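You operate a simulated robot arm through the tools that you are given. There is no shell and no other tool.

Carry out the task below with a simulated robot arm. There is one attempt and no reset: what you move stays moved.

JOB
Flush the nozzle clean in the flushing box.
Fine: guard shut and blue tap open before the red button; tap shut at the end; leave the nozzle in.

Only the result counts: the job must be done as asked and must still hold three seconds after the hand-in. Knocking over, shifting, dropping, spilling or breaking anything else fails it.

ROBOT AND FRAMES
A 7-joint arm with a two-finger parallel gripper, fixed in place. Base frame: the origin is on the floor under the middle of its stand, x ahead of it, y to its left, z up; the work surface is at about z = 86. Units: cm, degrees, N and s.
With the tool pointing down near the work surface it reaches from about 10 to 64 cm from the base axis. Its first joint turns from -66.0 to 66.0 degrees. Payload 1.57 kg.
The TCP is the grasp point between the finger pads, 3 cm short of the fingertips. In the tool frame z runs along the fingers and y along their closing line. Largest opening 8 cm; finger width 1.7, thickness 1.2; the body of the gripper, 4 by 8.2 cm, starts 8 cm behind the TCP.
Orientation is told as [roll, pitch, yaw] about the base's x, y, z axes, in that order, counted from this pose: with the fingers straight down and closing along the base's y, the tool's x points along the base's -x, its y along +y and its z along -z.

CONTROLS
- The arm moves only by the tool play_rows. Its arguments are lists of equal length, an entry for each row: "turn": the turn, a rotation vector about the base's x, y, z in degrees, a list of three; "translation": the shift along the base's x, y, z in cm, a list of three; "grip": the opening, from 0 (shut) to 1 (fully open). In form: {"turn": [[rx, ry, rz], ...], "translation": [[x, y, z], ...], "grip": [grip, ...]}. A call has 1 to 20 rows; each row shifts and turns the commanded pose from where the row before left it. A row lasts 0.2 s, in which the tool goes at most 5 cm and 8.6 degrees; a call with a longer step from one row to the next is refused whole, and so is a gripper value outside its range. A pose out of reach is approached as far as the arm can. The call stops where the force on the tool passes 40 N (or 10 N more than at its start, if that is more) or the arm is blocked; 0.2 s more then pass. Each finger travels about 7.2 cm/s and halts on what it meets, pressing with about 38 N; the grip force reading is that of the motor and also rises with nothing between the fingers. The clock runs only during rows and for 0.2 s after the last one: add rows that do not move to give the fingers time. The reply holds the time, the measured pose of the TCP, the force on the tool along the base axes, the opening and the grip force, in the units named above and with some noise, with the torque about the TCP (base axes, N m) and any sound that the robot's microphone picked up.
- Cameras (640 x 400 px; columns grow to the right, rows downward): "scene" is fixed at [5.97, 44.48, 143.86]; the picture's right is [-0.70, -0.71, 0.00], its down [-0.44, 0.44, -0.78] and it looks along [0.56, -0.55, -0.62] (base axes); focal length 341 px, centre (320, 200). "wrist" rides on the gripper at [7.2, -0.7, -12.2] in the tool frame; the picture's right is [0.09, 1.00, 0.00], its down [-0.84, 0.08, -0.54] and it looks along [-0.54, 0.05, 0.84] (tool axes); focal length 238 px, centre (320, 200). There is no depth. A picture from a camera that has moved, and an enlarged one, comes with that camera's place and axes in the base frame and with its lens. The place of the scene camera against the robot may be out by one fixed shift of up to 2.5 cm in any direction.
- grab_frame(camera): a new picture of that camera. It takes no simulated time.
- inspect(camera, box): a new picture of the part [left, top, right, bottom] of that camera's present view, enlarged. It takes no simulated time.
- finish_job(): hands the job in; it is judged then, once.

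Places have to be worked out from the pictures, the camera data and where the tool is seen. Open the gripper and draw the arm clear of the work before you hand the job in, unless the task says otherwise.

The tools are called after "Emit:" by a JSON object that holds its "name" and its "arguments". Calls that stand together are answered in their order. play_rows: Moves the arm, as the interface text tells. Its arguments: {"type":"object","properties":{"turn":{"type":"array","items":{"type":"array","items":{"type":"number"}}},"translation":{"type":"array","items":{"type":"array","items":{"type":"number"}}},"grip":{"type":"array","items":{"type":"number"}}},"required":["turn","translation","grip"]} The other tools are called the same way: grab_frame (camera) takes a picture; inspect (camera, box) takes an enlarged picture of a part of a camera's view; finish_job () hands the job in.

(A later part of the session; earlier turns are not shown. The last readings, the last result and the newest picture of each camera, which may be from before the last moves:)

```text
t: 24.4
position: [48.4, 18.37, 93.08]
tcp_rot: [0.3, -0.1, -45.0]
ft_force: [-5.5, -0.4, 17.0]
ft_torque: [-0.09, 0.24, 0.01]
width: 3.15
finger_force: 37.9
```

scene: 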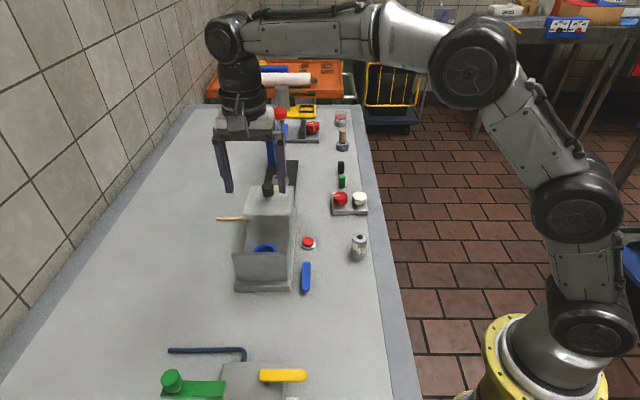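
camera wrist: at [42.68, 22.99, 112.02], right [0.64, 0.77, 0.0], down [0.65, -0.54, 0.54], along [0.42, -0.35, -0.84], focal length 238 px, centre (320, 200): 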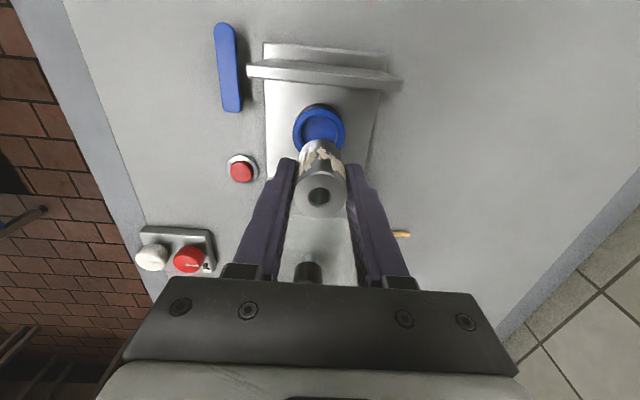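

Upward force of 17 N at z=93.08, nozzle bottom at ≈88.25: it is on the floor or jammed on an edge. I look before doing anything else.

Emit:
{"name": "inspect", "arguments": {"camera": "wrist", "box": [280, 100, 360, 220]}}

Emit:
{"name": "inspect", "arguments": {"camera": "scene", "box": [235, 200, 305, 270]}}

```text
3.33 times, centred on (320, 160) of wrist
camera zoom: at [42.7, 22.97, 105.24], right [0.64, 0.77, 0.0], down [0.64, -0.54, 0.54], along [0.42, -0.34, -0.84], focal length 794 px, centre (320, 333)
```

zoom: 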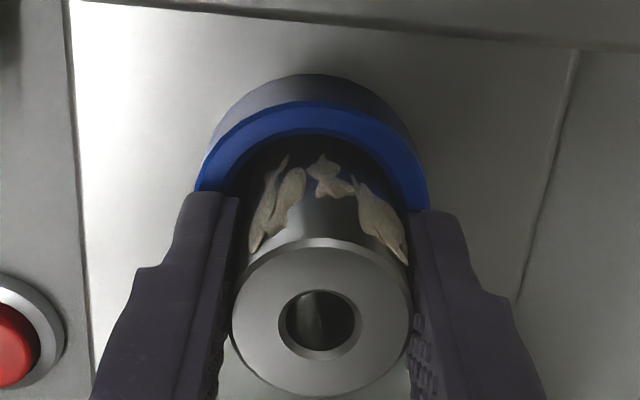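

```text
5.71 times, centred on (270, 235) of scene
camera zoom: at [5.93, 44.47, 143.86], right [-0.7, -0.71, 0.0], down [-0.44, 0.44, -0.78], along [0.56, -0.55, -0.62], focal length 1950 px, centre (606, 0)
```

zoom: 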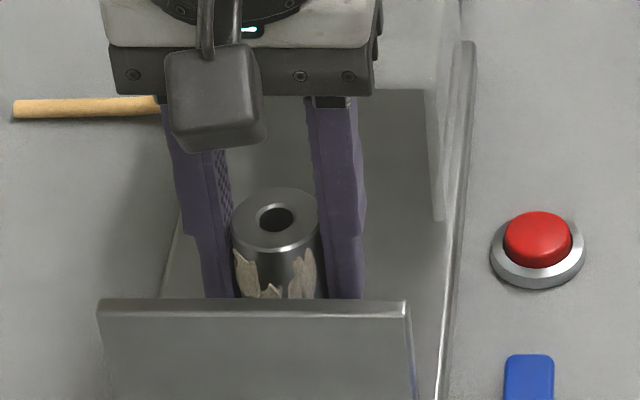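

The nozzle is inside the bore (rim ≈ z 89.7, bottom ≈ 88.3). I unload slightly, release it, and rise a little to see whether it is fully seated.

Emit:
{"name": "play_rows", "arguments": {"turn": [[0, 0, 0], [0, 0, 0], [0, 0, 0], [0, 0, 0], [0, 0, 0]], "translation": [[-0.03, 0, 0.12], [0, 0, 0], [0, 0, 0], [0, 0, 0], [0, 0, 0]], "grip": [0.3, 0.45, 0.6, 0.6, 0.6]}}

Emit:
{"name": "inspect", "arguments": {"camera": "wrist", "box": [280, 100, 360, 220]}}

```text
t: 25.6
position: [48.3, 18.32, 93.05]
tcp_rot: [0.0, -0.1, -45.0]
ft_force: [6.5, 6.3, 10.9]
ft_torque: [0.05, 0.07, -0.06]
width: 4.01
finger_force: 0.0
```

```text
3.33 times, centred on (320, 160) of wrist
camera zoom: at [42.69, 22.95, 105.18], right [0.64, 0.77, 0.0], down [0.65, -0.54, 0.54], along [0.42, -0.35, -0.84], focal length 794 px, centre (320, 333)
```

zoom: 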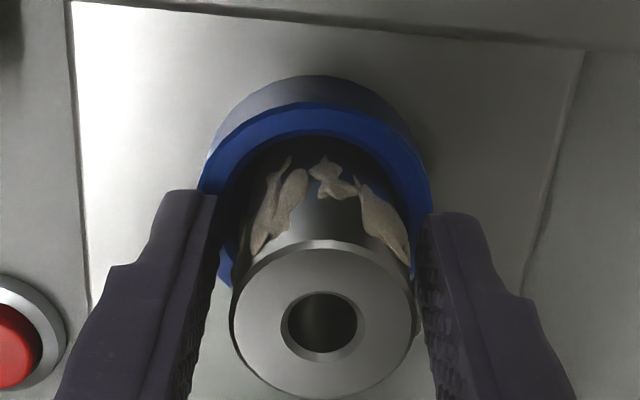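

The opening halted at 4.0 cm with 11 N upward, so the fingertips seem to be resting on the cup rim. I rise gently half a centimetre while opening and look again.

Emit:
{"name": "play_rows", "arguments": {"turn": [[0, 0, 0], [0, 0, 0], [0, 0, 0]], "translation": [[0, 0, 0.25], [0, 0, 0.25], [0, 0, 0]], "grip": [0.55, 0.6, 0.6]}}

Emit:
{"name": "inspect", "arguments": {"camera": "wrist", "box": [280, 100, 360, 220]}}

Emit:
{"name": "inspect", "arguments": {"camera": "scene", "box": [235, 200, 305, 270]}}

```text
t: 26.4
position: [48.15, 18.3, 93.38]
tcp_rot: [-0.2, 0.2, -44.9]
ft_force: [1.1, -0.5, 0.8]
ft_torque: [-0.02, -0.01, 0.01]
width: 4.83
finger_force: 0.0
```

```text
3.33 times, centred on (320, 160) of wrist
camera zoom: at [42.58, 22.98, 105.49], right [0.64, 0.77, 0.0], down [0.65, -0.54, 0.54], along [0.41, -0.35, -0.84], focal length 794 px, centre (320, 333)
```

zoom: 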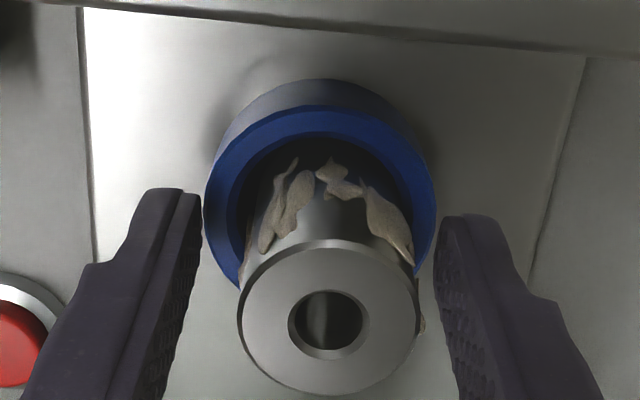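

```text
5.71 times, centred on (270, 235) of scene
camera zoom: at [5.97, 44.48, 143.86], right [-0.7, -0.71, 0.0], down [-0.44, 0.44, -0.78], along [0.56, -0.55, -0.62], focal length 1950 px, centre (606, 0)
```

zoom: 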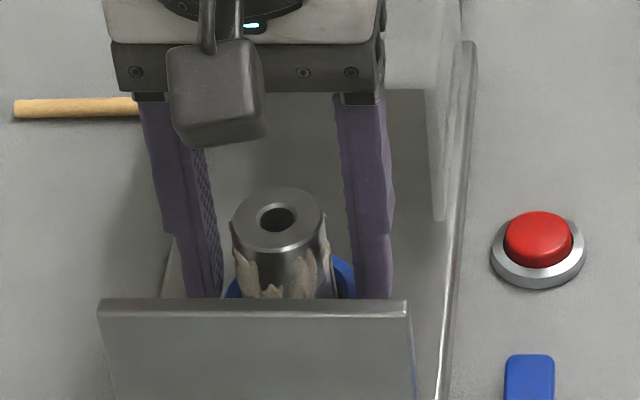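

The fingers are free now and the nozzle stands in the cup. I rise well clear and view it from a distance to check that it is upright and fully down.

Emit:
{"name": "play_rows", "arguments": {"turn": [[0, 0, 0], [0, 0, 0], [0, 0, 0], [0, 0, 0], [0, 0, 0], [0, 0, 0]], "translation": [[0, 0, 1], [0, 0, 2], [0, 0, 4], [0, 0, 4], [0, 0, 3], [0, 0, 0]], "grip": [0.7, 0.8, 0.8, 0.8, 0.8, 0.8]}}

Emit:
{"name": "inspect", "arguments": {"camera": "wrist", "box": [260, 60, 380, 180]}}

Emit:
{"name": "inspect", "arguments": {"camera": "scene", "box": [225, 195, 325, 295]}}

```text
t: 27.8
position: [48.22, 18.34, 107.45]
tcp_rot: [0.0, -0.1, -45.0]
ft_force: [0.1, 0.0, -0.7]
ft_torque: [0.02, 0.02, -0.01]
width: 6.42
finger_force: 0.1
```

```text
3.33 times, centred on (320, 120) of wrist
camera zoom: at [42.56, 22.95, 119.6], right [0.64, 0.77, 0.0], down [0.65, -0.54, 0.54], along [0.42, -0.35, -0.84], focal length 794 px, centre (320, 467)
```

zoom: 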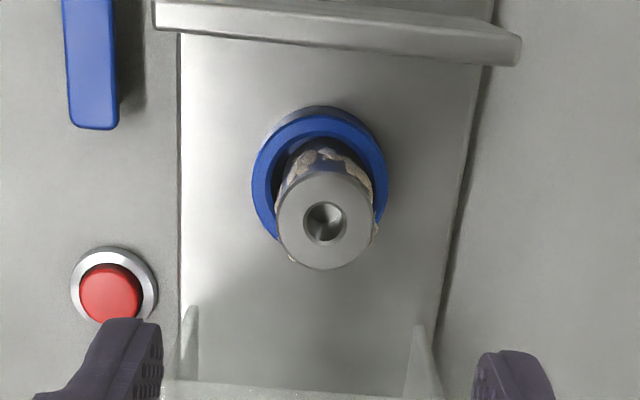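

```text
4.00 times, centred on (275, 245) of scene
camera zoom: at [5.97, 44.48, 143.86], right [-0.7, -0.71, 0.0], down [-0.44, 0.44, -0.78], along [0.56, -0.55, -0.62], focal length 1365 px, centre (500, 20)
```

zoom: 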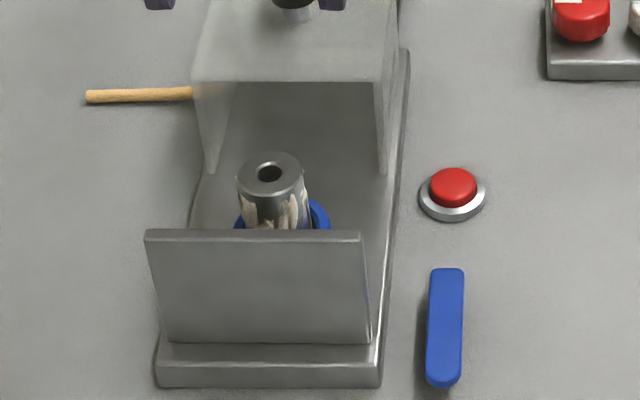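

The nozzle stands upright in the cup, its top at z≈93.4, offset from the cup centre by no more than the clearance. Now I go back to the knob at about (55.4, 11.1) to close the guard.

Emit:
{"name": "play_rows", "arguments": {"turn": [[0, 0, 0], [0, 0, 0], [0, 0, 0], [0, 0, 0], [0, 0, 0], [0, 0, 0], [0, 0, 0]], "translation": [[2.4, -2.4, 0], [2.4, -2.4, 0], [2.35, -2.4, 0], [0, 0, -3], [0, 0, -3], [0, 0, -2], [0, 0, 0]], "grip": [0.7, 0.7, 0.7, 0.7, 0.7, 0.7, 0.7]}}

Emit:
{"name": "grab_frame", "arguments": {"camera": "wrist"}}

```text
t: 29.4
position: [55.28, 11.15, 99.39]
tcp_rot: [0.0, 0.0, -45.0]
ft_force: [0.9, -0.2, 0.1]
ft_torque: [0.0, -0.04, 0.0]
width: 5.6
finger_force: 0.0
```

```text
taken
camera wrist: at [49.79, 15.7, 111.51], right [0.64, 0.77, 0.0], down [0.65, -0.54, 0.54], along [0.42, -0.35, -0.84], focal length 238 px, centre (320, 200)
```

wrist: 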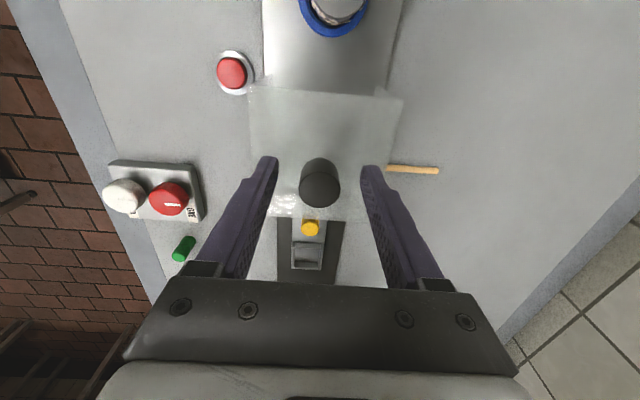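

The knob is centred between the fingers again. I grip it and slide the guard back most of the way (10 cm) towards the fixed wall.

Emit:
{"name": "play_rows", "arguments": {"turn": [[0, 0, 0], [0, 0, 0], [0, 0, 0], [0, 0, 0]], "translation": [[0, 0, 0], [0, 0, 0], [0, 0, 0], [0, 0, 0]], "grip": [0.4, 0.2, 0.2, 0.2]}}

Emit:
{"name": "play_rows", "arguments": {"turn": [[0, 0, 0], [0, 0, 0], [0, 0, 0], [0, 0, 0], [0, 0, 0], [0, 0, 0], [0, 0, 0], [0, 0, 0], [0, 0, 0], [0, 0, 0], [0, 0, 0]], "translation": [[-0.5, 0.5, 0], [-0.7, 0.7, 0], [-0.7, 0.7, 0], [-0.7, 0.7, 0], [-0.7, 0.7, 0], [-0.7, 0.7, 0], [-0.7, 0.7, 0], [-0.7, 0.7, 0], [-0.7, 0.7, 0], [-0.7, 0.7, 0], [0, 0, 0]], "grip": [0.2, 0.2, 0.2, 0.2, 0.2, 0.2, 0.2, 0.2, 0.2, 0.2, 0.2]}}

Emit:
{"name": "grab_frame", "arguments": {"camera": "wrist"}}

Emit:
{"name": "inspect", "arguments": {"camera": "scene", "box": [220, 170, 340, 300]}}

```text
t: 30.4
position: [55.34, 11.08, 99.26]
tcp_rot: [0.0, -0.1, -45.0]
ft_force: [-1.3, -1.4, -0.2]
ft_torque: [-0.04, -0.07, 0.04]
width: 2.54
finger_force: 36.4
```

```text
t: 32.8
position: [48.49, 18.01, 99.3]
tcp_rot: [-0.1, 0.1, -45.0]
ft_force: [-6.3, -3.0, -7.9]
ft_torque: [-0.51, -0.41, -0.04]
width: 2.53
finger_force: 36.6
```

```text
taken
camera wrist: at [42.91, 22.6, 111.54], right [0.64, 0.77, 0.0], down [0.65, -0.54, 0.54], along [0.42, -0.35, -0.84], focal length 238 px, centre (320, 200)
```

wrist: 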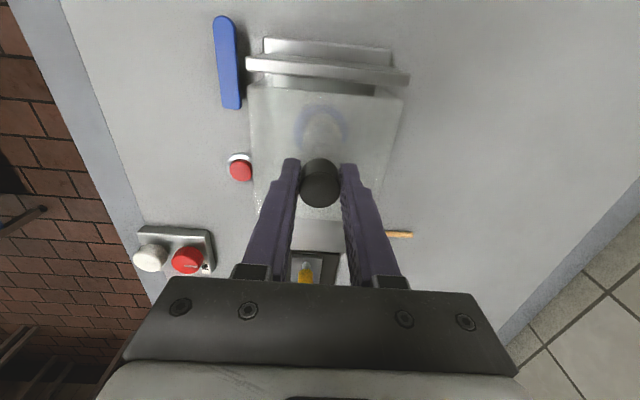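

```text
3.08 times, centred on (280, 235) of scene
camera zoom: at [5.97, 44.48, 143.86], right [-0.7, -0.71, 0.0], down [-0.44, 0.44, -0.78], along [0.56, -0.55, -0.62], focal length 1050 px, centre (443, 92)
```

zoom: 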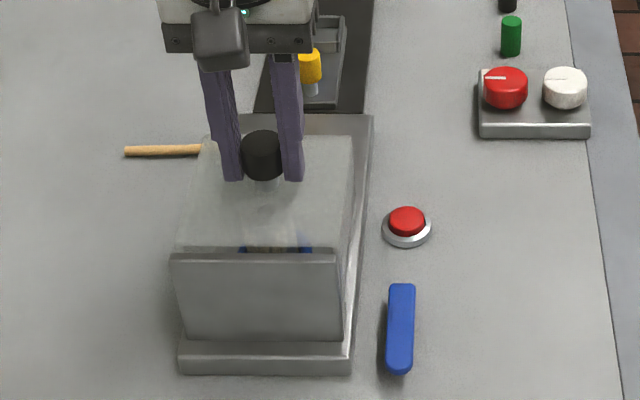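

There is still a gap of about 0.8 cm to the fixed wall. I slide the remainder slowly until it meets its stop.

Emit:
{"name": "play_rows", "arguments": {"turn": [[0, 0, 0], [0, 0, 0], [0, 0, 0], [0, 0, 0], [0, 0, 0]], "translation": [[-0.2, 0.2, 0], [-0.2, 0.2, 0], [-0.15, 0.15, 0], [-0.1, 0.1, 0], [0, 0, 0]], "grip": [0.2, 0.2, 0.2, 0.2, 0.2]}}

Emit:
{"name": "inspect", "arguments": {"camera": "wrist", "box": [230, 20, 410, 180]}}

```text
t: 34.0
position: [47.9, 18.47, 99.37]
tcp_rot: [-0.1, -0.2, -45.1]
ft_force: [7.1, -10.3, -16.8]
ft_torque: [0.24, 0.13, -0.03]
width: 2.54
finger_force: 36.5
```

```text
2.50 times, centred on (320, 100) of wrist
camera zoom: at [42.4, 23.1, 111.53], right [0.64, 0.77, 0.0], down [0.65, -0.54, 0.54], along [0.42, -0.35, -0.84], focal length 596 px, centre (320, 450)
```

zoom: 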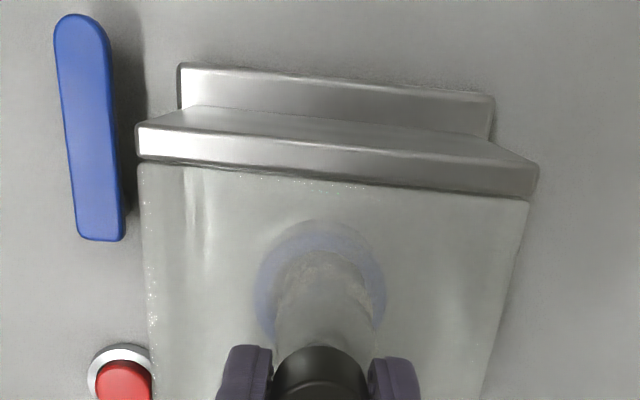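

Push resistance of 12 N along the slide and a flush joint with the wall: the guard is shut. I release the knob and rise.

Emit:
{"name": "play_rows", "arguments": {"turn": [[0, 0, 0], [0, 0, 0], [0, 0, 0], [0, 0, 0], [0, 0, 0], [0, 0, 0], [0, 0, 0]], "translation": [[0, 0, -0.1], [0, 0, 0], [0, 0, 0], [0, 0, 2], [0, 0, 3], [0, 0, 4], [0, 0, 0]], "grip": [0.2, 0.5, 0.7, 0.7, 0.7, 0.7, 0.7]}}

Emit:
{"name": "grab_frame", "arguments": {"camera": "wrist"}}

Emit:
{"name": "inspect", "arguments": {"camera": "scene", "box": [220, 180, 340, 300]}}

```text
t: 35.6
position: [47.95, 18.37, 108.27]
tcp_rot: [0.0, 0.0, -45.0]
ft_force: [-0.9, 0.7, -0.8]
ft_torque: [-0.02, -0.01, 0.0]
width: 5.61
finger_force: 0.2
```

```text
taken
camera wrist: at [42.48, 22.97, 120.53], right [0.64, 0.77, 0.0], down [0.65, -0.54, 0.54], along [0.42, -0.35, -0.84], focal length 238 px, centre (320, 200)
```

wrist: 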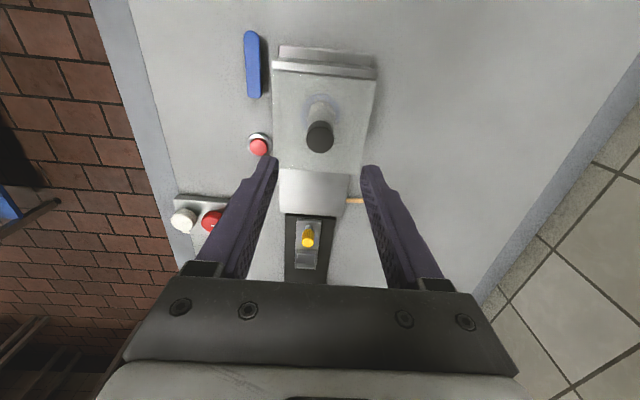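

```text
3.33 times, centred on (280, 240) of scene
camera zoom: at [5.97, 44.48, 143.86], right [-0.7, -0.71, 0.0], down [-0.44, 0.44, -0.78], along [0.56, -0.55, -0.62], focal length 1137 px, centre (453, 67)
```

zoom: 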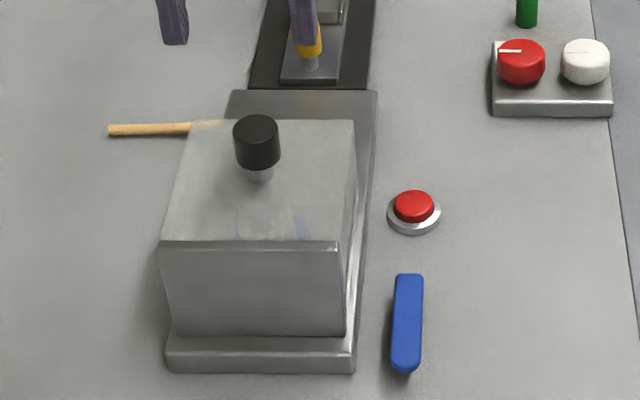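

The guard is shut as at the start. Next the blue tap: I zoom on the lever from here to measure it.

Emit:
{"name": "inspect", "arguments": {"camera": "wrist", "box": [220, 20, 340, 160]}}

```text
2.86 times, centred on (280, 90) of wrist
camera zoom: at [42.48, 22.97, 120.53], right [0.64, 0.77, 0.0], down [0.65, -0.54, 0.54], along [0.42, -0.35, -0.84], focal length 681 px, centre (434, 514)
```

zoom: 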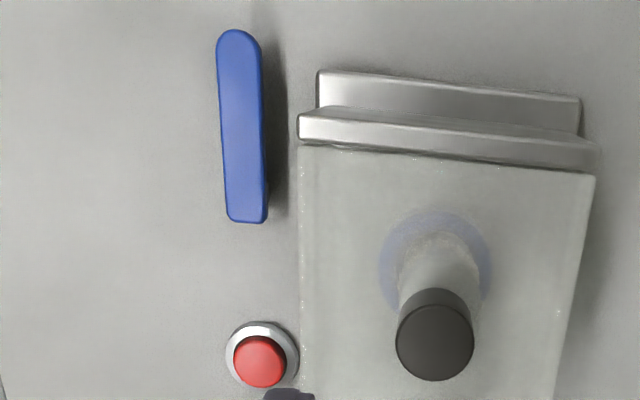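

The lever runs along the base from p≈12.95 (free end) to 19.9 with its centreline at about s≈38.65 (p, s being the diagonal coordinates). There is a 2.1 cm gap to the box. I move above the free end at (37.1, 17.6) with the opening narrowed to 2.6 cm and check from z≈95.

Emit:
{"name": "play_rows", "arguments": {"turn": [[0, 0, 0], [0, 0, 0], [0, 0, 0], [0, 0, 0], [0, 0, 0], [0, 0, 0], [0, 0, 0]], "translation": [[-3.6, -0.27, 0], [-3.6, -0.27, 0], [-3.66, -0.26, 0], [0, 0, -4], [0, 0, -4], [0, 0, -4.5], [0, 0, 0]], "grip": [0.6, 0.5, 0.325, 0.325, 0.325, 0.325, 0.325]}}

Emit:
{"name": "grab_frame", "arguments": {"camera": "wrist"}}

Emit:
{"name": "inspect", "arguments": {"camera": "scene", "box": [230, 200, 350, 310]}}

```text
t: 37.2
position: [37.02, 17.79, 95.67]
tcp_rot: [0.1, 0.0, -45.0]
ft_force: [-0.8, 0.1, -0.4]
ft_torque: [-0.03, -0.02, -0.04]
width: 2.58
finger_force: 0.1
```

```text
taken
camera wrist: at [31.39, 22.43, 107.82], right [0.64, 0.77, 0.0], down [0.65, -0.54, 0.54], along [0.42, -0.35, -0.84], focal length 238 px, centre (320, 200)
```

wrist: 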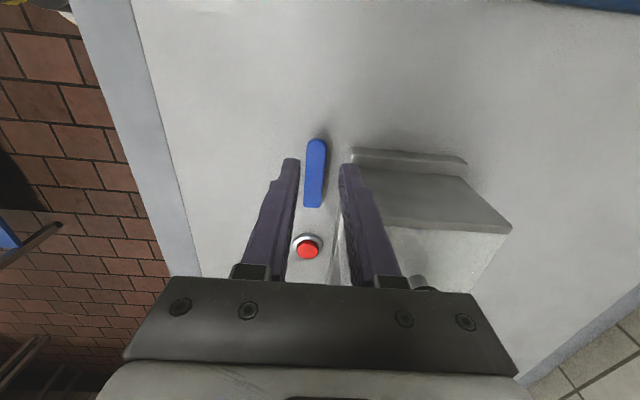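

```text
3.64 times, centred on (290, 255) of scene
camera zoom: at [5.97, 44.48, 143.86], right [-0.7, -0.71, 0.0], down [-0.44, 0.44, -0.78], along [0.56, -0.55, -0.62], focal length 1241 px, centre (429, 0)
```

zoom: 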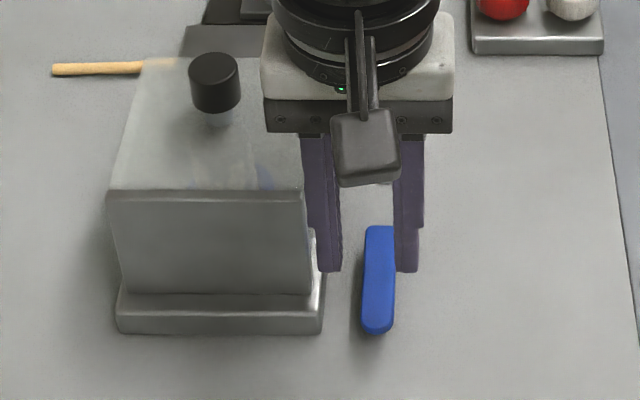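

I zoom in on the lever between the fingertips to check the gap on each side.

Emit:
{"name": "inspect", "arguments": {"camera": "wrist", "box": [270, 110, 390, 230]}}

```text
3.33 times, centred on (330, 170) of wrist
camera zoom: at [31.39, 22.43, 107.82], right [0.64, 0.77, 0.0], down [0.65, -0.54, 0.54], along [0.42, -0.35, -0.84], focal length 794 px, centre (287, 300)
```

zoom: 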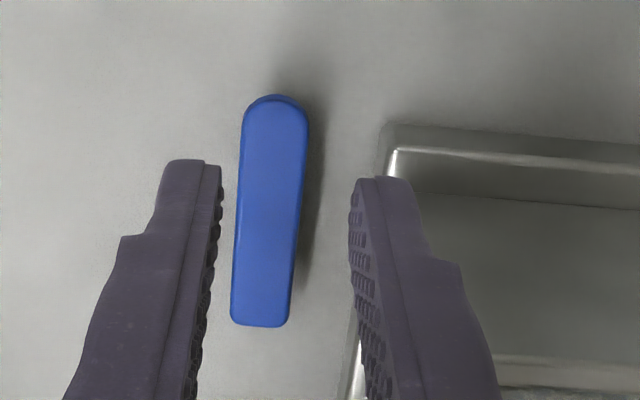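

The lever centreline is at s≈38.5 and the base edge at 41.45, so I shift ~0.3 cm away from the box and come down to tips at z≈88.6, then check clearance again.

Emit:
{"name": "play_rows", "arguments": {"turn": [[0, 0, 0], [0, 0, 0], [0, 0, 0], [0, 0, 0]], "translation": [[-0.04, -0.32, 0], [0, 0, -2], [0, 0, -2], [0, 0, 0]], "grip": [0.325, 0.325, 0.325, 0.325]}}

Emit:
{"name": "inspect", "arguments": {"camera": "wrist", "box": [270, 130, 390, 230]}}

Emit:
{"name": "inspect", "arguments": {"camera": "scene", "box": [270, 220, 350, 310]}}

```text
t: 38.2
position: [36.82, 17.41, 91.71]
tcp_rot: [0.1, 0.0, -45.0]
ft_force: [0.5, 0.2, -0.6]
ft_torque: [0.0, -0.02, 0.0]
width: 2.61
finger_force: 0.0
```

```text
4.00 times, centred on (330, 180) of wrist
camera zoom: at [31.3, 22.1, 103.92], right [0.64, 0.77, 0.0], down [0.65, -0.54, 0.54], along [0.42, -0.35, -0.84], focal length 953 px, centre (280, 280)
```

zoom: 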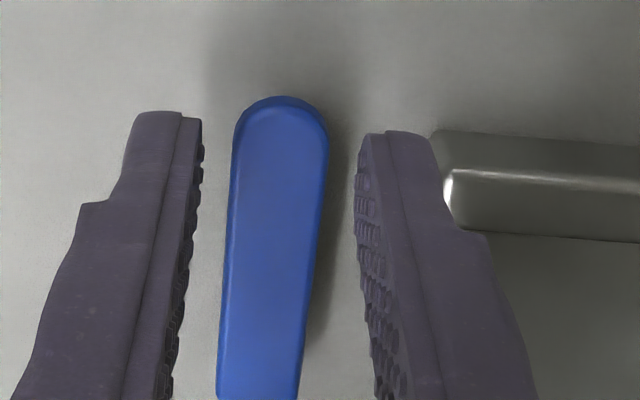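

```text
4.44 times, centred on (310, 265) of scene
camera zoom: at [5.97, 44.48, 143.86], right [-0.7, -0.71, 0.0], down [-0.44, 0.44, -0.78], along [0.56, -0.55, -0.62], focal length 1516 px, centre (364, -89)
```

zoom: 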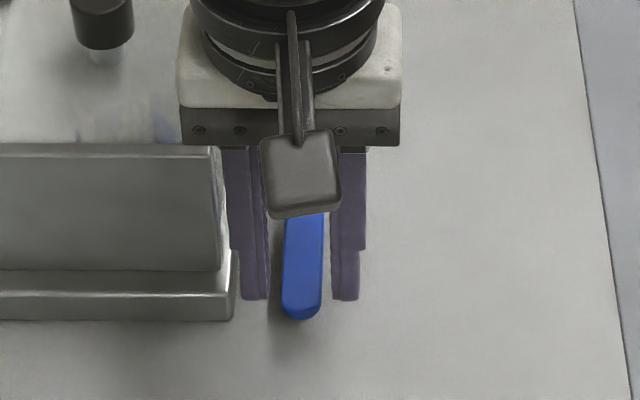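

The fingertips straddle the lever symmetrically with the box-side finger clear of the base. I lower another 1.8 cm so that the tips (z≈86.9) flank the lever.

Emit:
{"name": "play_rows", "arguments": {"turn": [[0, 0, 0], [0, 0, 0], [0, 0, 0], [0, 0, 0]], "translation": [[0, 0, -0.7], [0, 0, -0.7], [0, 0, -0.4], [0, 0, 0]], "grip": [0.325, 0.325, 0.325, 0.325]}}

Emit:
{"name": "inspect", "arguments": {"camera": "wrist", "box": [270, 130, 390, 230]}}

```text
t: 39.2
position: [36.96, 17.45, 90.01]
tcp_rot: [0.1, 0.0, -45.1]
ft_force: [-0.5, -0.1, 0.2]
ft_torque: [0.02, 0.04, 0.03]
width: 2.6
finger_force: 0.0
```

```text
4.00 times, centred on (330, 180) of wrist
camera zoom: at [31.39, 22.02, 102.19], right [0.64, 0.77, 0.0], down [0.65, -0.54, 0.54], along [0.42, -0.35, -0.84], focal length 953 px, centre (280, 280)
```

zoom: 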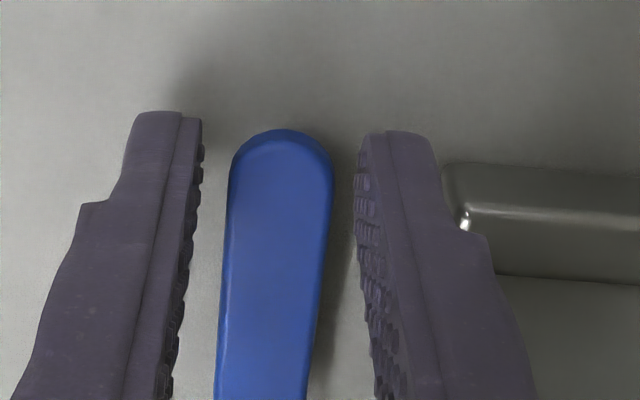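

Tips now flank the lever at z≈87. I start swinging its free end away from the box about the pivot at roughly (40.5, 13.9), yawing along with it: first two steps (17°), watching forces and sound.

Emit:
{"name": "play_rows", "arguments": {"turn": [[0, 0, 8.5], [0, 0, 8.5], [0, 0, 0]], "translation": [[-0.483, -0.562, 0], [-0.396, -0.627, 0], [0, 0, 0]], "grip": [0.325, 0.325, 0.325]}}

Emit:
{"name": "grab_frame", "arguments": {"camera": "wrist"}}

Emit:
{"name": "inspect", "arguments": {"camera": "scene", "box": [260, 220, 360, 310]}}

```text
t: 40.0
position: [36.12, 16.3, 90.07]
tcp_rot: [0.0, 0.0, -27.8]
ft_force: [1.0, 2.6, 0.8]
ft_torque: [0.01, 0.01, 0.02]
width: 2.71
finger_force: 0.5
```

```text
taken
camera wrist: at [29.43, 19.08, 102.15], right [0.38, 0.92, 0.0], down [0.78, -0.32, 0.54], along [0.5, -0.21, -0.84], focal length 238 px, centre (320, 200)
```

wrist: 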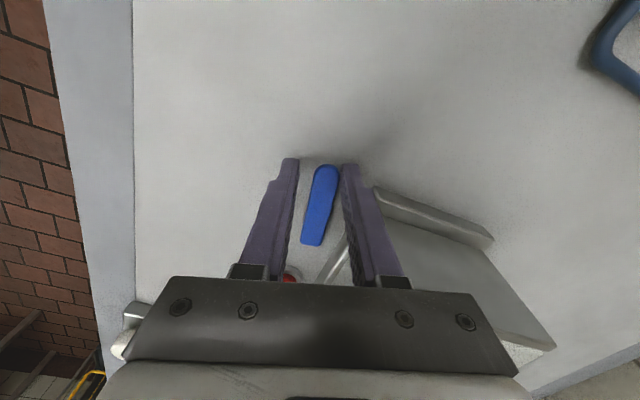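

```text
4.44 times, centred on (310, 265) of scene
camera zoom: at [5.97, 44.49, 143.86], right [-0.7, -0.71, 0.0], down [-0.44, 0.44, -0.78], along [0.56, -0.55, -0.62], focal length 1516 px, centre (364, -89)
```

zoom: 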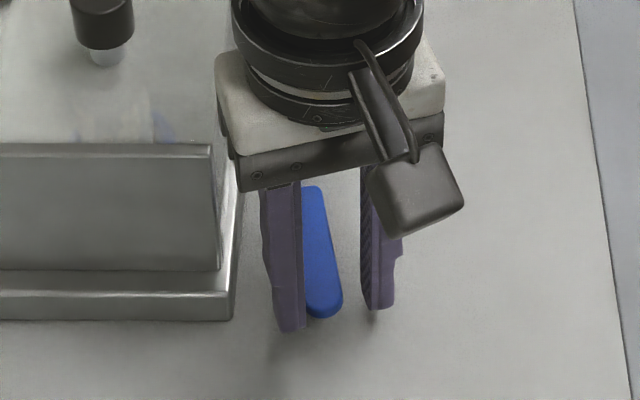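

The lever turns easily (about 3 N), following the finger. I continue the arc.

Emit:
{"name": "play_rows", "arguments": {"turn": [[0, 0, 8.5], [0, 0, 8.5], [0, 0, 8.5], [0, 0, 8.5], [0, 0, 8.5], [0, 0, 0]], "translation": [[-0.298, -0.678, 0], [-0.195, -0.715, 0], [-0.087, -0.736, 0], [0.022, -0.741, 0], [0.132, -0.729, 0], [0, 0, 0]], "grip": [0.325, 0.325, 0.325, 0.325, 0.325, 0.325]}}

Emit:
{"name": "grab_frame", "arguments": {"camera": "wrist"}}

Emit:
{"name": "inspect", "arguments": {"camera": "scene", "box": [260, 220, 380, 310]}}

```text
t: 41.4
position: [35.61, 12.71, 90.09]
tcp_rot: [-0.1, 0.1, 14.6]
ft_force: [-0.3, 1.2, -0.5]
ft_torque: [0.02, 0.05, -0.01]
width: 2.68
finger_force: 0.4
```

```text
taken
camera wrist: at [28.85, 10.23, 102.29], right [-0.34, 0.94, 0.0], down [0.79, 0.29, 0.54], along [0.51, 0.18, -0.84], focal length 238 px, centre (320, 200)
```

wrist: 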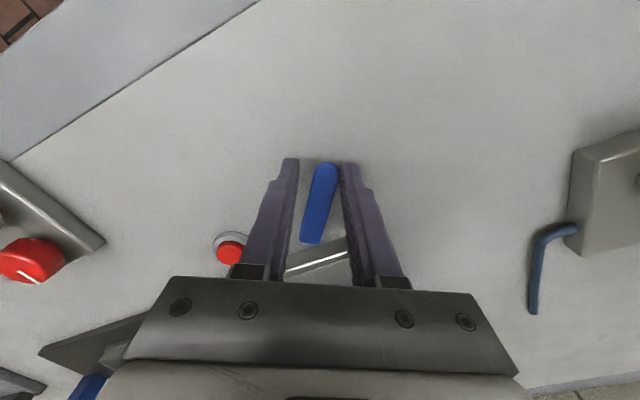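

```text
4.44 times, centred on (320, 265) of scene
camera zoom: at [5.97, 44.48, 143.86], right [-0.7, -0.71, 0.0], down [-0.44, 0.44, -0.78], along [0.56, -0.55, -0.62], focal length 1516 px, centre (320, -89)
```

zoom: 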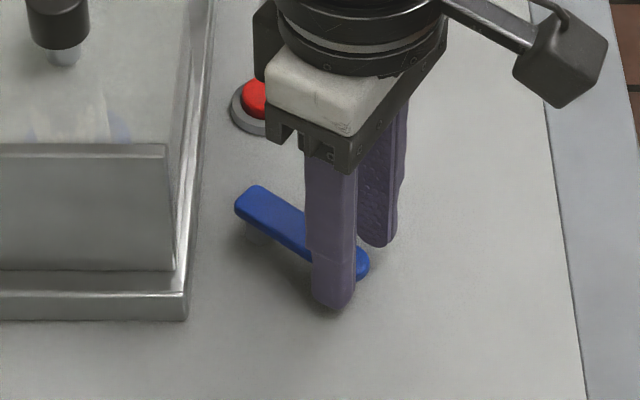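

It keeps following smoothly; I continue to about 85°.

Emit:
{"name": "play_rows", "arguments": {"turn": [[0, 0, 8.5], [0, 0, 8.5], [0, 0, 8.5], [0, 0, 0]], "translation": [[0.238, -0.702, 0], [0.34, -0.659, 0], [0.433, -0.601, 0], [0, 0, 0]], "grip": [0.325, 0.325, 0.325, 0.325]}}

Emit:
{"name": "grab_frame", "arguments": {"camera": "wrist"}}

Emit:
{"name": "inspect", "arguments": {"camera": "scene", "box": [260, 220, 380, 310]}}

```text
t: 42.4
position: [36.72, 10.73, 90.08]
tcp_rot: [0.0, 0.0, 40.1]
ft_force: [-1.4, 1.4, 0.4]
ft_torque: [0.02, 0.04, 0.03]
width: 2.74
finger_force: 1.1
```

```text
taken
camera wrist: at [31.68, 5.57, 102.31], right [-0.71, 0.7, 0.0], down [0.59, 0.6, 0.54], along [0.38, 0.39, -0.84], focal length 238 px, centre (320, 200)
```

wrist: 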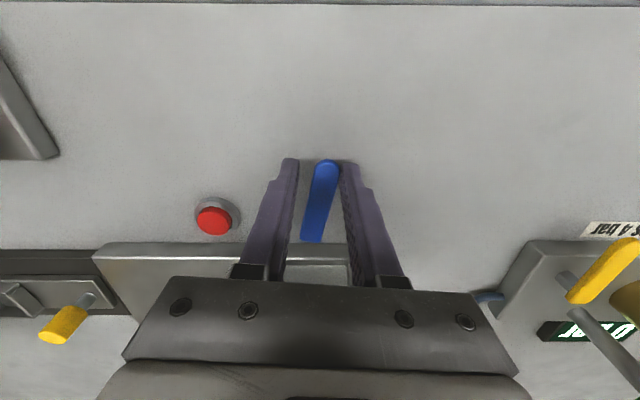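

```text
4.44 times, centred on (320, 265) of scene
camera zoom: at [5.97, 44.48, 143.86], right [-0.7, -0.71, 0.0], down [-0.44, 0.44, -0.78], along [0.56, -0.55, -0.62], focal length 1516 px, centre (320, -89)
```

zoom: 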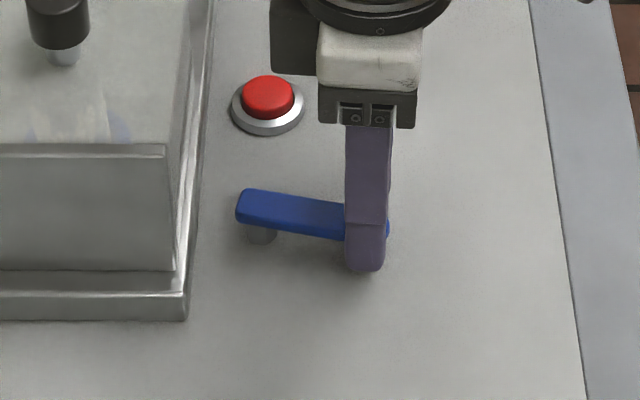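

The lever is now about 80° from where it was. I push a further 10°, expecting a stop near perpendicular.

Emit:
{"name": "play_rows", "arguments": {"turn": [[0, 0, 5], [0, 0, 5], [0, 0, 0]], "translation": [[0.294, -0.322, 0], [0.322, -0.294, 0], [0, 0, 0]], "grip": [0.325, 0.325, 0.325]}}

Emit:
{"name": "inspect", "arguments": {"camera": "wrist", "box": [190, 130, 410, 270]}}

Emit:
{"name": "inspect", "arguments": {"camera": "scene", "box": [260, 220, 380, 310]}}

```text
t: 43.2
position: [37.34, 10.11, 90.08]
tcp_rot: [0.0, 0.0, 50.1]
ft_force: [-2.3, 0.8, 0.2]
ft_torque: [0.05, 0.11, 0.02]
width: 2.75
finger_force: 1.0
```

```text
2.86 times, centred on (300, 200) of wrist
camera zoom: at [33.27, 4.18, 102.26], right [-0.82, 0.57, 0.0], down [0.48, 0.69, 0.54], along [0.31, 0.45, -0.84], focal length 681 px, centre (377, 200)
```

zoom: 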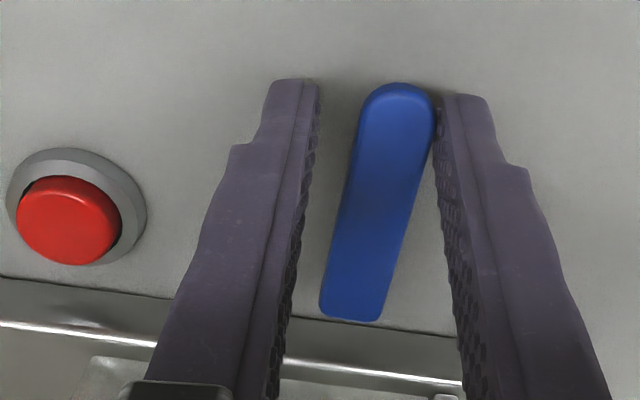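

```text
4.44 times, centred on (320, 265) of scene
camera zoom: at [5.97, 44.48, 143.86], right [-0.7, -0.71, 0.0], down [-0.44, 0.44, -0.78], along [0.56, -0.55, -0.62], focal length 1516 px, centre (320, -89)
```

zoom: 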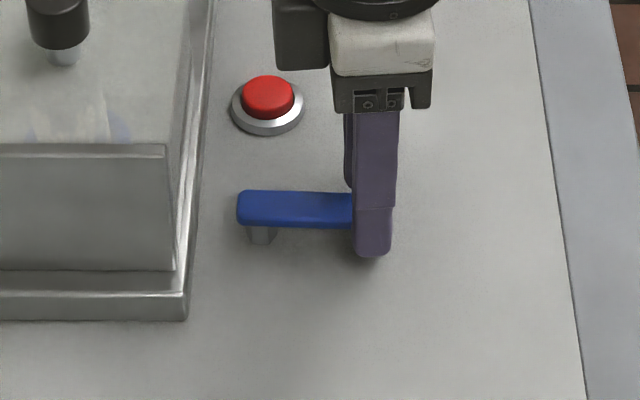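

The lever now computes to ~89° of rotation, with still only friction force. I push about 4° more to feel for the stop.

Emit:
{"name": "play_rows", "arguments": {"turn": [[0, 0, 4], [0, 0, 0]], "translation": [[0.275, -0.215, 0], [0, 0, 0]], "grip": [0.325, 0.325]}}

Emit:
{"name": "inspect", "arguments": {"camera": "wrist", "box": [190, 130, 410, 270]}}

```text
t: 43.8
position: [37.66, 9.97, 90.05]
tcp_rot: [0.1, 0.0, 54.0]
ft_force: [-2.6, 3.6, -0.3]
ft_torque: [0.07, 0.04, -0.05]
width: 2.92
finger_force: 2.1
```

```text
2.86 times, centred on (300, 200) of wrist
camera zoom: at [33.95, 3.77, 102.26], right [-0.86, 0.51, 0.0], down [0.43, 0.72, 0.54], along [0.28, 0.47, -0.84], focal length 681 px, centre (377, 200)
```

zoom: 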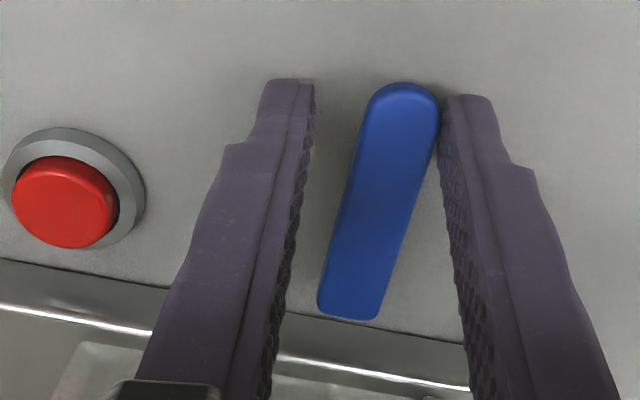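

The finger is being spread (2.92 cm) and the force is growing, so the lever is at its end stop, about 90°. I back off a little and raise the gripper straight up.

Emit:
{"name": "play_rows", "arguments": {"turn": [[0, 0, -4], [0, 0, 0], [0, 0, 0], [0, 0, 0], [0, 0, 0], [0, 0, 0], [0, 0, 0]], "translation": [[-0.22, 0.17, 0], [0, 0, 0.5], [0, 0, 1], [0, 0, 2], [0, 0, 4], [0, 0, 4], [0, 0, 0]], "grip": [0.325, 0.325, 0.325, 0.325, 0.325, 0.325, 0.325]}}

Emit:
{"name": "grab_frame", "arguments": {"camera": "wrist"}}

Emit:
{"name": "inspect", "arguments": {"camera": "scene", "box": [220, 190, 380, 310]}}

```text
t: 45.4
position: [37.38, 9.85, 101.78]
tcp_rot: [0.1, 0.1, 50.1]
ft_force: [0.0, 0.0, 0.5]
ft_torque: [0.0, 0.0, 0.0]
width: 2.6
finger_force: 0.1
```

```text
taken
camera wrist: at [33.23, 3.95, 114.02], right [-0.82, 0.57, 0.0], down [0.48, 0.69, 0.54], along [0.31, 0.45, -0.84], focal length 238 px, centre (320, 200)
```

wrist: 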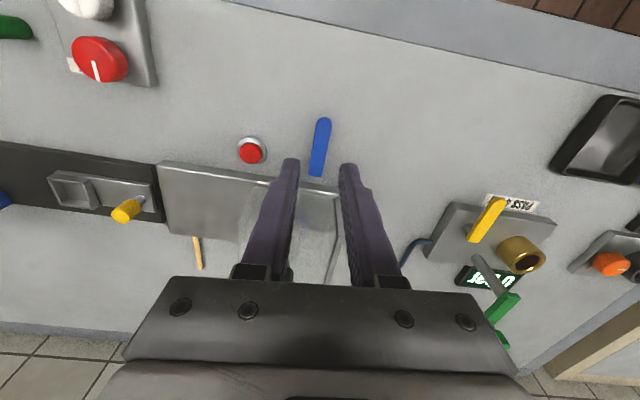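

```text
3.33 times, centred on (300, 250) of scene
camera zoom: at [5.97, 44.48, 143.86], right [-0.7, -0.71, 0.0], down [-0.44, 0.44, -0.78], along [0.56, -0.55, -0.62], focal length 1137 px, centre (387, 33)
```

zoom: 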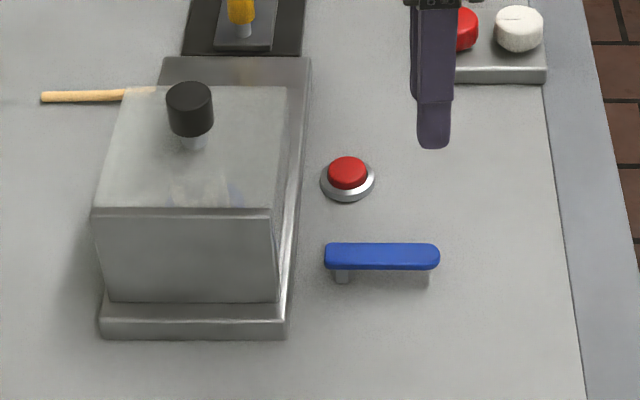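

The tap lever is now perpendicular to the box side and stays there. Next I measure the red button from this view.

Emit:
{"name": "inspect", "arguments": {"camera": "wrist", "box": [210, 110, 350, 190]}}

```text
4.57 times, centred on (280, 150) of wrist
camera zoom: at [33.23, 3.95, 114.02], right [-0.82, 0.57, 0.0], down [0.48, 0.69, 0.54], along [0.31, 0.45, -0.84], focal length 1090 px, centre (503, 429)
```

zoom: 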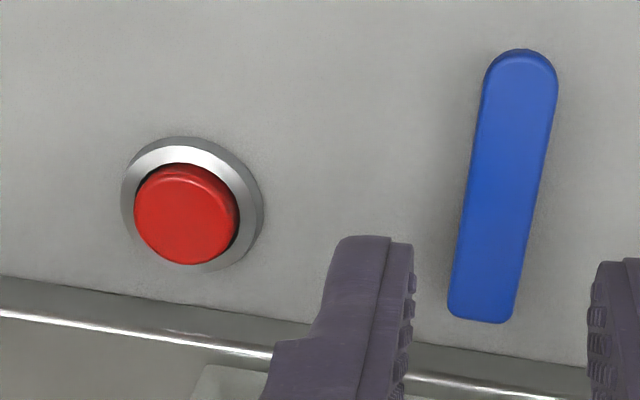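

Averaging several views puts the red button at about (45.9, 8.2), with its cap about 2.6 cm wide and top near z 87.6. I close the fingers, move above it and stop with tips at z≈89.

Emit:
{"name": "play_rows", "arguments": {"turn": [[0, 0, 0], [0, 0, 0], [0, 0, 0], [0, 0, 0], [0, 0, 0], [0, 0, 0], [0, 0, 0]], "translation": [[2.8, -0.55, 0], [2.8, -0.55, 0], [2.85, -0.55, 0], [0, 0, -3.5], [0, 0, -3.5], [0, 0, -2.5], [0, 0, 0]], "grip": [0.2, 0.1, 0, 0, 0, 0, 0]}}

Emit:
{"name": "grab_frame", "arguments": {"camera": "wrist"}}

Emit:
{"name": "inspect", "arguments": {"camera": "scene", "box": [260, 190, 360, 290]}}

```text
t: 47.0
position: [45.79, 8.45, 92.04]
tcp_rot: [0.0, 0.0, 50.0]
ft_force: [-0.2, -0.7, 0.3]
ft_torque: [0.01, -0.02, -0.01]
width: 0.0
finger_force: 21.4
```

```text
taken
camera wrist: at [41.78, 2.47, 104.19], right [-0.82, 0.57, 0.0], down [0.48, 0.69, 0.54], along [0.31, 0.45, -0.84], focal length 238 px, centre (320, 200)
```

wrist: 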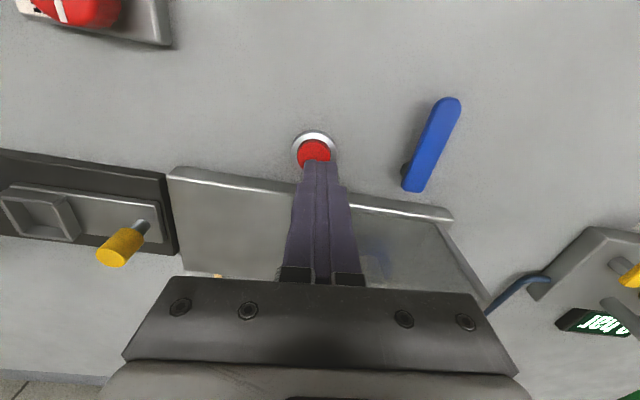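

```text
4.00 times, centred on (310, 240) of scene
camera zoom: at [5.97, 44.48, 143.86], right [-0.7, -0.71, 0.0], down [-0.44, 0.44, -0.78], along [0.56, -0.55, -0.62], focal length 1365 px, centre (360, 40)
```

zoom: 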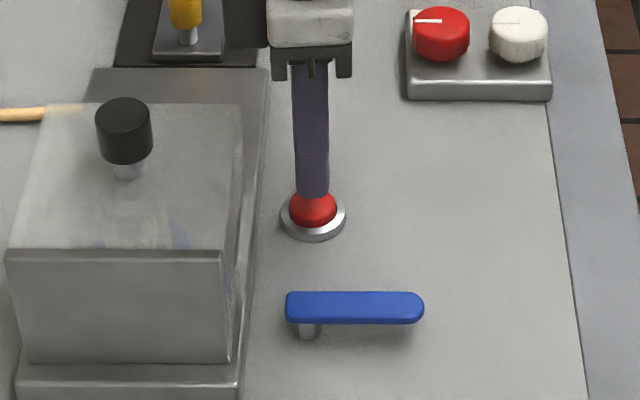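

The button appears slightly nearer the robot than the fingertips, so I shift (+0.2, −0.4) and then press downward in small steps.

Emit:
{"name": "play_rows", "arguments": {"turn": [[0, 0, 0], [0, 0, 0], [0, 0, 0], [0, 0, 0], [0, 0, 0]], "translation": [[0.2, -0.4, 0], [0, 0, -0.4], [0, 0, -0.4], [0, 0, -0.3], [0, 0, 0]], "grip": [0, 0, 0, 0, 0]}}

Emit:
{"name": "inspect", "arguments": {"camera": "wrist", "box": [260, 100, 380, 200]}}

Emit:
{"name": "inspect", "arguments": {"camera": "scene", "box": [280, 220, 340, 270]}}

```text
t: 48.2
position: [46.18, 8.15, 90.81]
tcp_rot: [-0.1, 0.1, 50.1]
ft_force: [0.0, 0.2, 0.5]
ft_torque: [0.03, 0.0, -0.01]
width: 0.0
finger_force: 21.4
```

```text
4.00 times, centred on (320, 150) of wrist
camera zoom: at [41.9, 2.12, 103.03], right [-0.82, 0.57, 0.0], down [0.48, 0.69, 0.54], along [0.31, 0.45, -0.84], focal length 953 px, centre (320, 400)
```

zoom: 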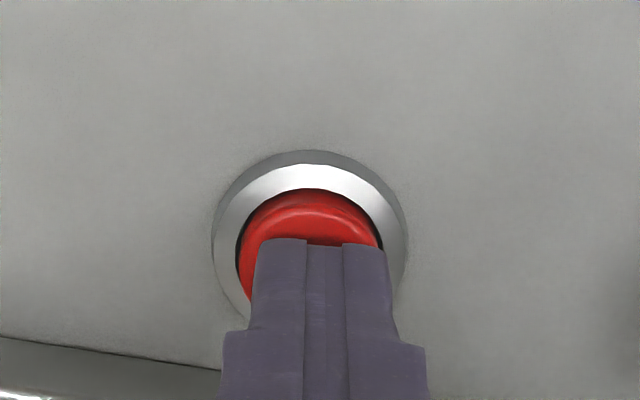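

```text
8.00 times, centred on (310, 245) of scene
camera zoom: at [5.97, 44.48, 143.86], right [-0.7, -0.71, 0.0], down [-0.44, 0.44, -0.78], along [0.56, -0.55, -0.62], focal length 2729 px, centre (400, -160)
```

zoom: 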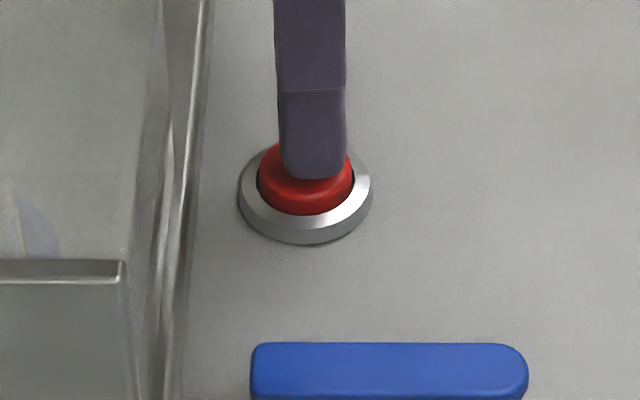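

The closed tips are just over the cap. I press down in 2 mm steps and then hold.

Emit:
{"name": "play_rows", "arguments": {"turn": [[0, 0, 0], [0, 0, 0], [0, 0, 0], [0, 0, 0]], "translation": [[0, 0, -0.2], [0, 0, -0.2], [0, 0, -0.2], [0, 0, 0]], "grip": [0, 0, 0, 0]}}

```text
t: 49.2
position: [46.18, 8.04, 90.38]
tcp_rot: [0.0, 0.0, 50.1]
ft_force: [-0.8, -0.5, -0.2]
ft_torque: [0.02, 0.0, 0.01]
width: 0.0
finger_force: 21.8
```

No contact yet at tip z≈87.4. I keep pressing in 2 mm steps.

Emit:
{"name": "play_rows", "arguments": {"turn": [[0, 0, 0], [0, 0, 0], [0, 0, 0]], "translation": [[0, 0, -0.2], [0, 0, -0.2], [0, 0, 0]], "grip": [0, 0, 0]}}

Emit:
{"name": "inspect", "arguments": {"camera": "scene", "box": [280, 220, 340, 270]}}

```text
t: 50.0
position: [46.02, 7.99, 89.92]
tcp_rot: [0.0, -0.1, 50.0]
ft_force: [-0.2, 0.3, 0.9]
ft_torque: [-0.05, -0.03, 0.05]
width: 0.0
finger_force: 21.5
heard: click
```

```text
8.00 times, centred on (310, 245) of scene
camera zoom: at [5.97, 44.48, 143.86], right [-0.7, -0.71, 0.0], down [-0.44, 0.44, -0.78], along [0.56, -0.55, -0.62], focal length 2729 px, centre (400, -160)
```

zoom: 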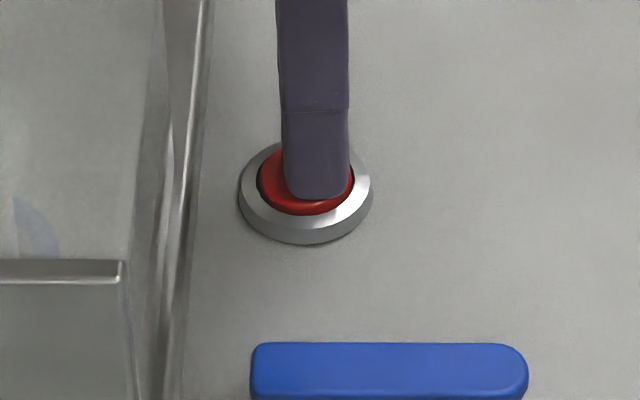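

A click was heard with the cap pressed. I look at the box to see whether flushing has started, then release by rising slightly.

Emit:
{"name": "inspect", "arguments": {"camera": "scene", "box": [220, 190, 340, 300]}}

Emit:
{"name": "play_rows", "arguments": {"turn": [[0, 0, 0], [0, 0, 0], [0, 0, 0]], "translation": [[0, 0, 0], [0, 0, 0], [0, 0, 0]], "grip": [0, 0, 0]}}

Emit:
{"name": "inspect", "arguments": {"camera": "scene", "box": [220, 190, 340, 300]}}

```text
3.64 times, centred on (280, 245) of scene
camera zoom: at [5.97, 44.48, 143.86], right [-0.7, -0.71, 0.0], down [-0.44, 0.44, -0.78], along [0.56, -0.55, -0.62], focal length 1241 px, centre (466, 36)
```

zoom: 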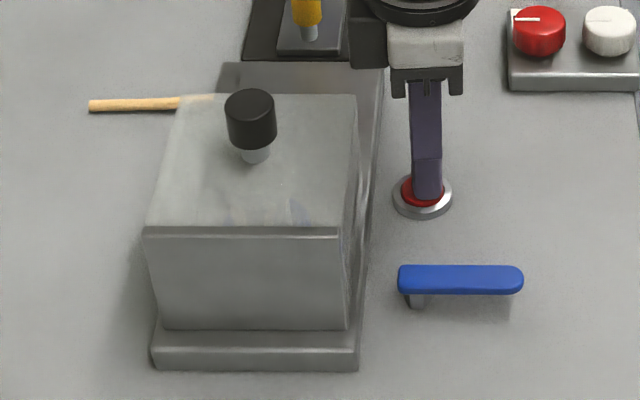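

```text
t: 50.8
position: [46.01, 7.92, 89.95]
tcp_rot: [-0.1, -0.1, 50.1]
ft_force: [0.6, 0.0, 1.6]
ft_torque: [0.02, -0.03, -0.02]
width: 0.01
finger_force: 21.1
```

```text
3.64 times, centred on (280, 245) of scene
camera zoom: at [5.97, 44.48, 143.86], right [-0.7, -0.71, 0.0], down [-0.44, 0.44, -0.78], along [0.56, -0.55, -0.62], focal length 1241 px, centre (466, 36)
```

zoom: 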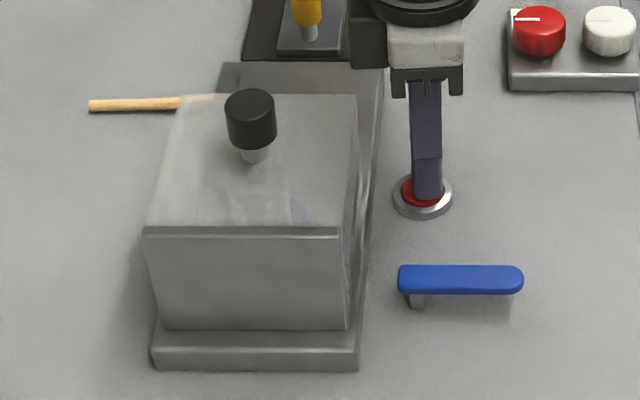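

I zoom closely on the nozzle through the hood to judge if it is getting clean.

Emit:
{"name": "inspect", "arguments": {"camera": "scene", "box": [230, 210, 300, 270]}}

Emit:
{"name": "inspect", "arguments": {"camera": "wrist", "box": [330, 180, 460, 300]}}

```text
6.67 times, centred on (265, 240) of scene
camera zoom: at [5.97, 44.48, 143.86], right [-0.7, -0.71, 0.0], down [-0.44, 0.44, -0.78], along [0.56, -0.55, -0.62], focal length 2274 px, centre (687, -67)
```

zoom: 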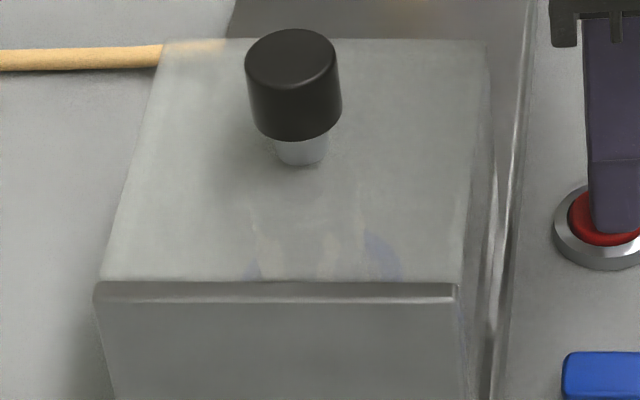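

```text
3.33 times, centred on (395, 240) of wrist
camera zoom: at [41.87, 2.03, 102.16], right [-0.82, 0.57, 0.0], down [0.48, 0.69, 0.54], along [0.31, 0.45, -0.84], focal length 794 px, centre (70, 67)
```

zoom: 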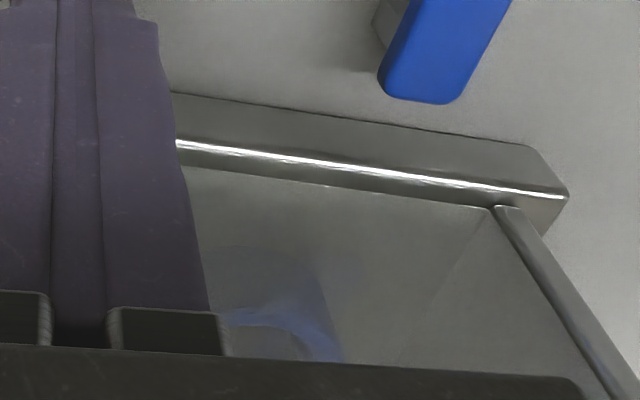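

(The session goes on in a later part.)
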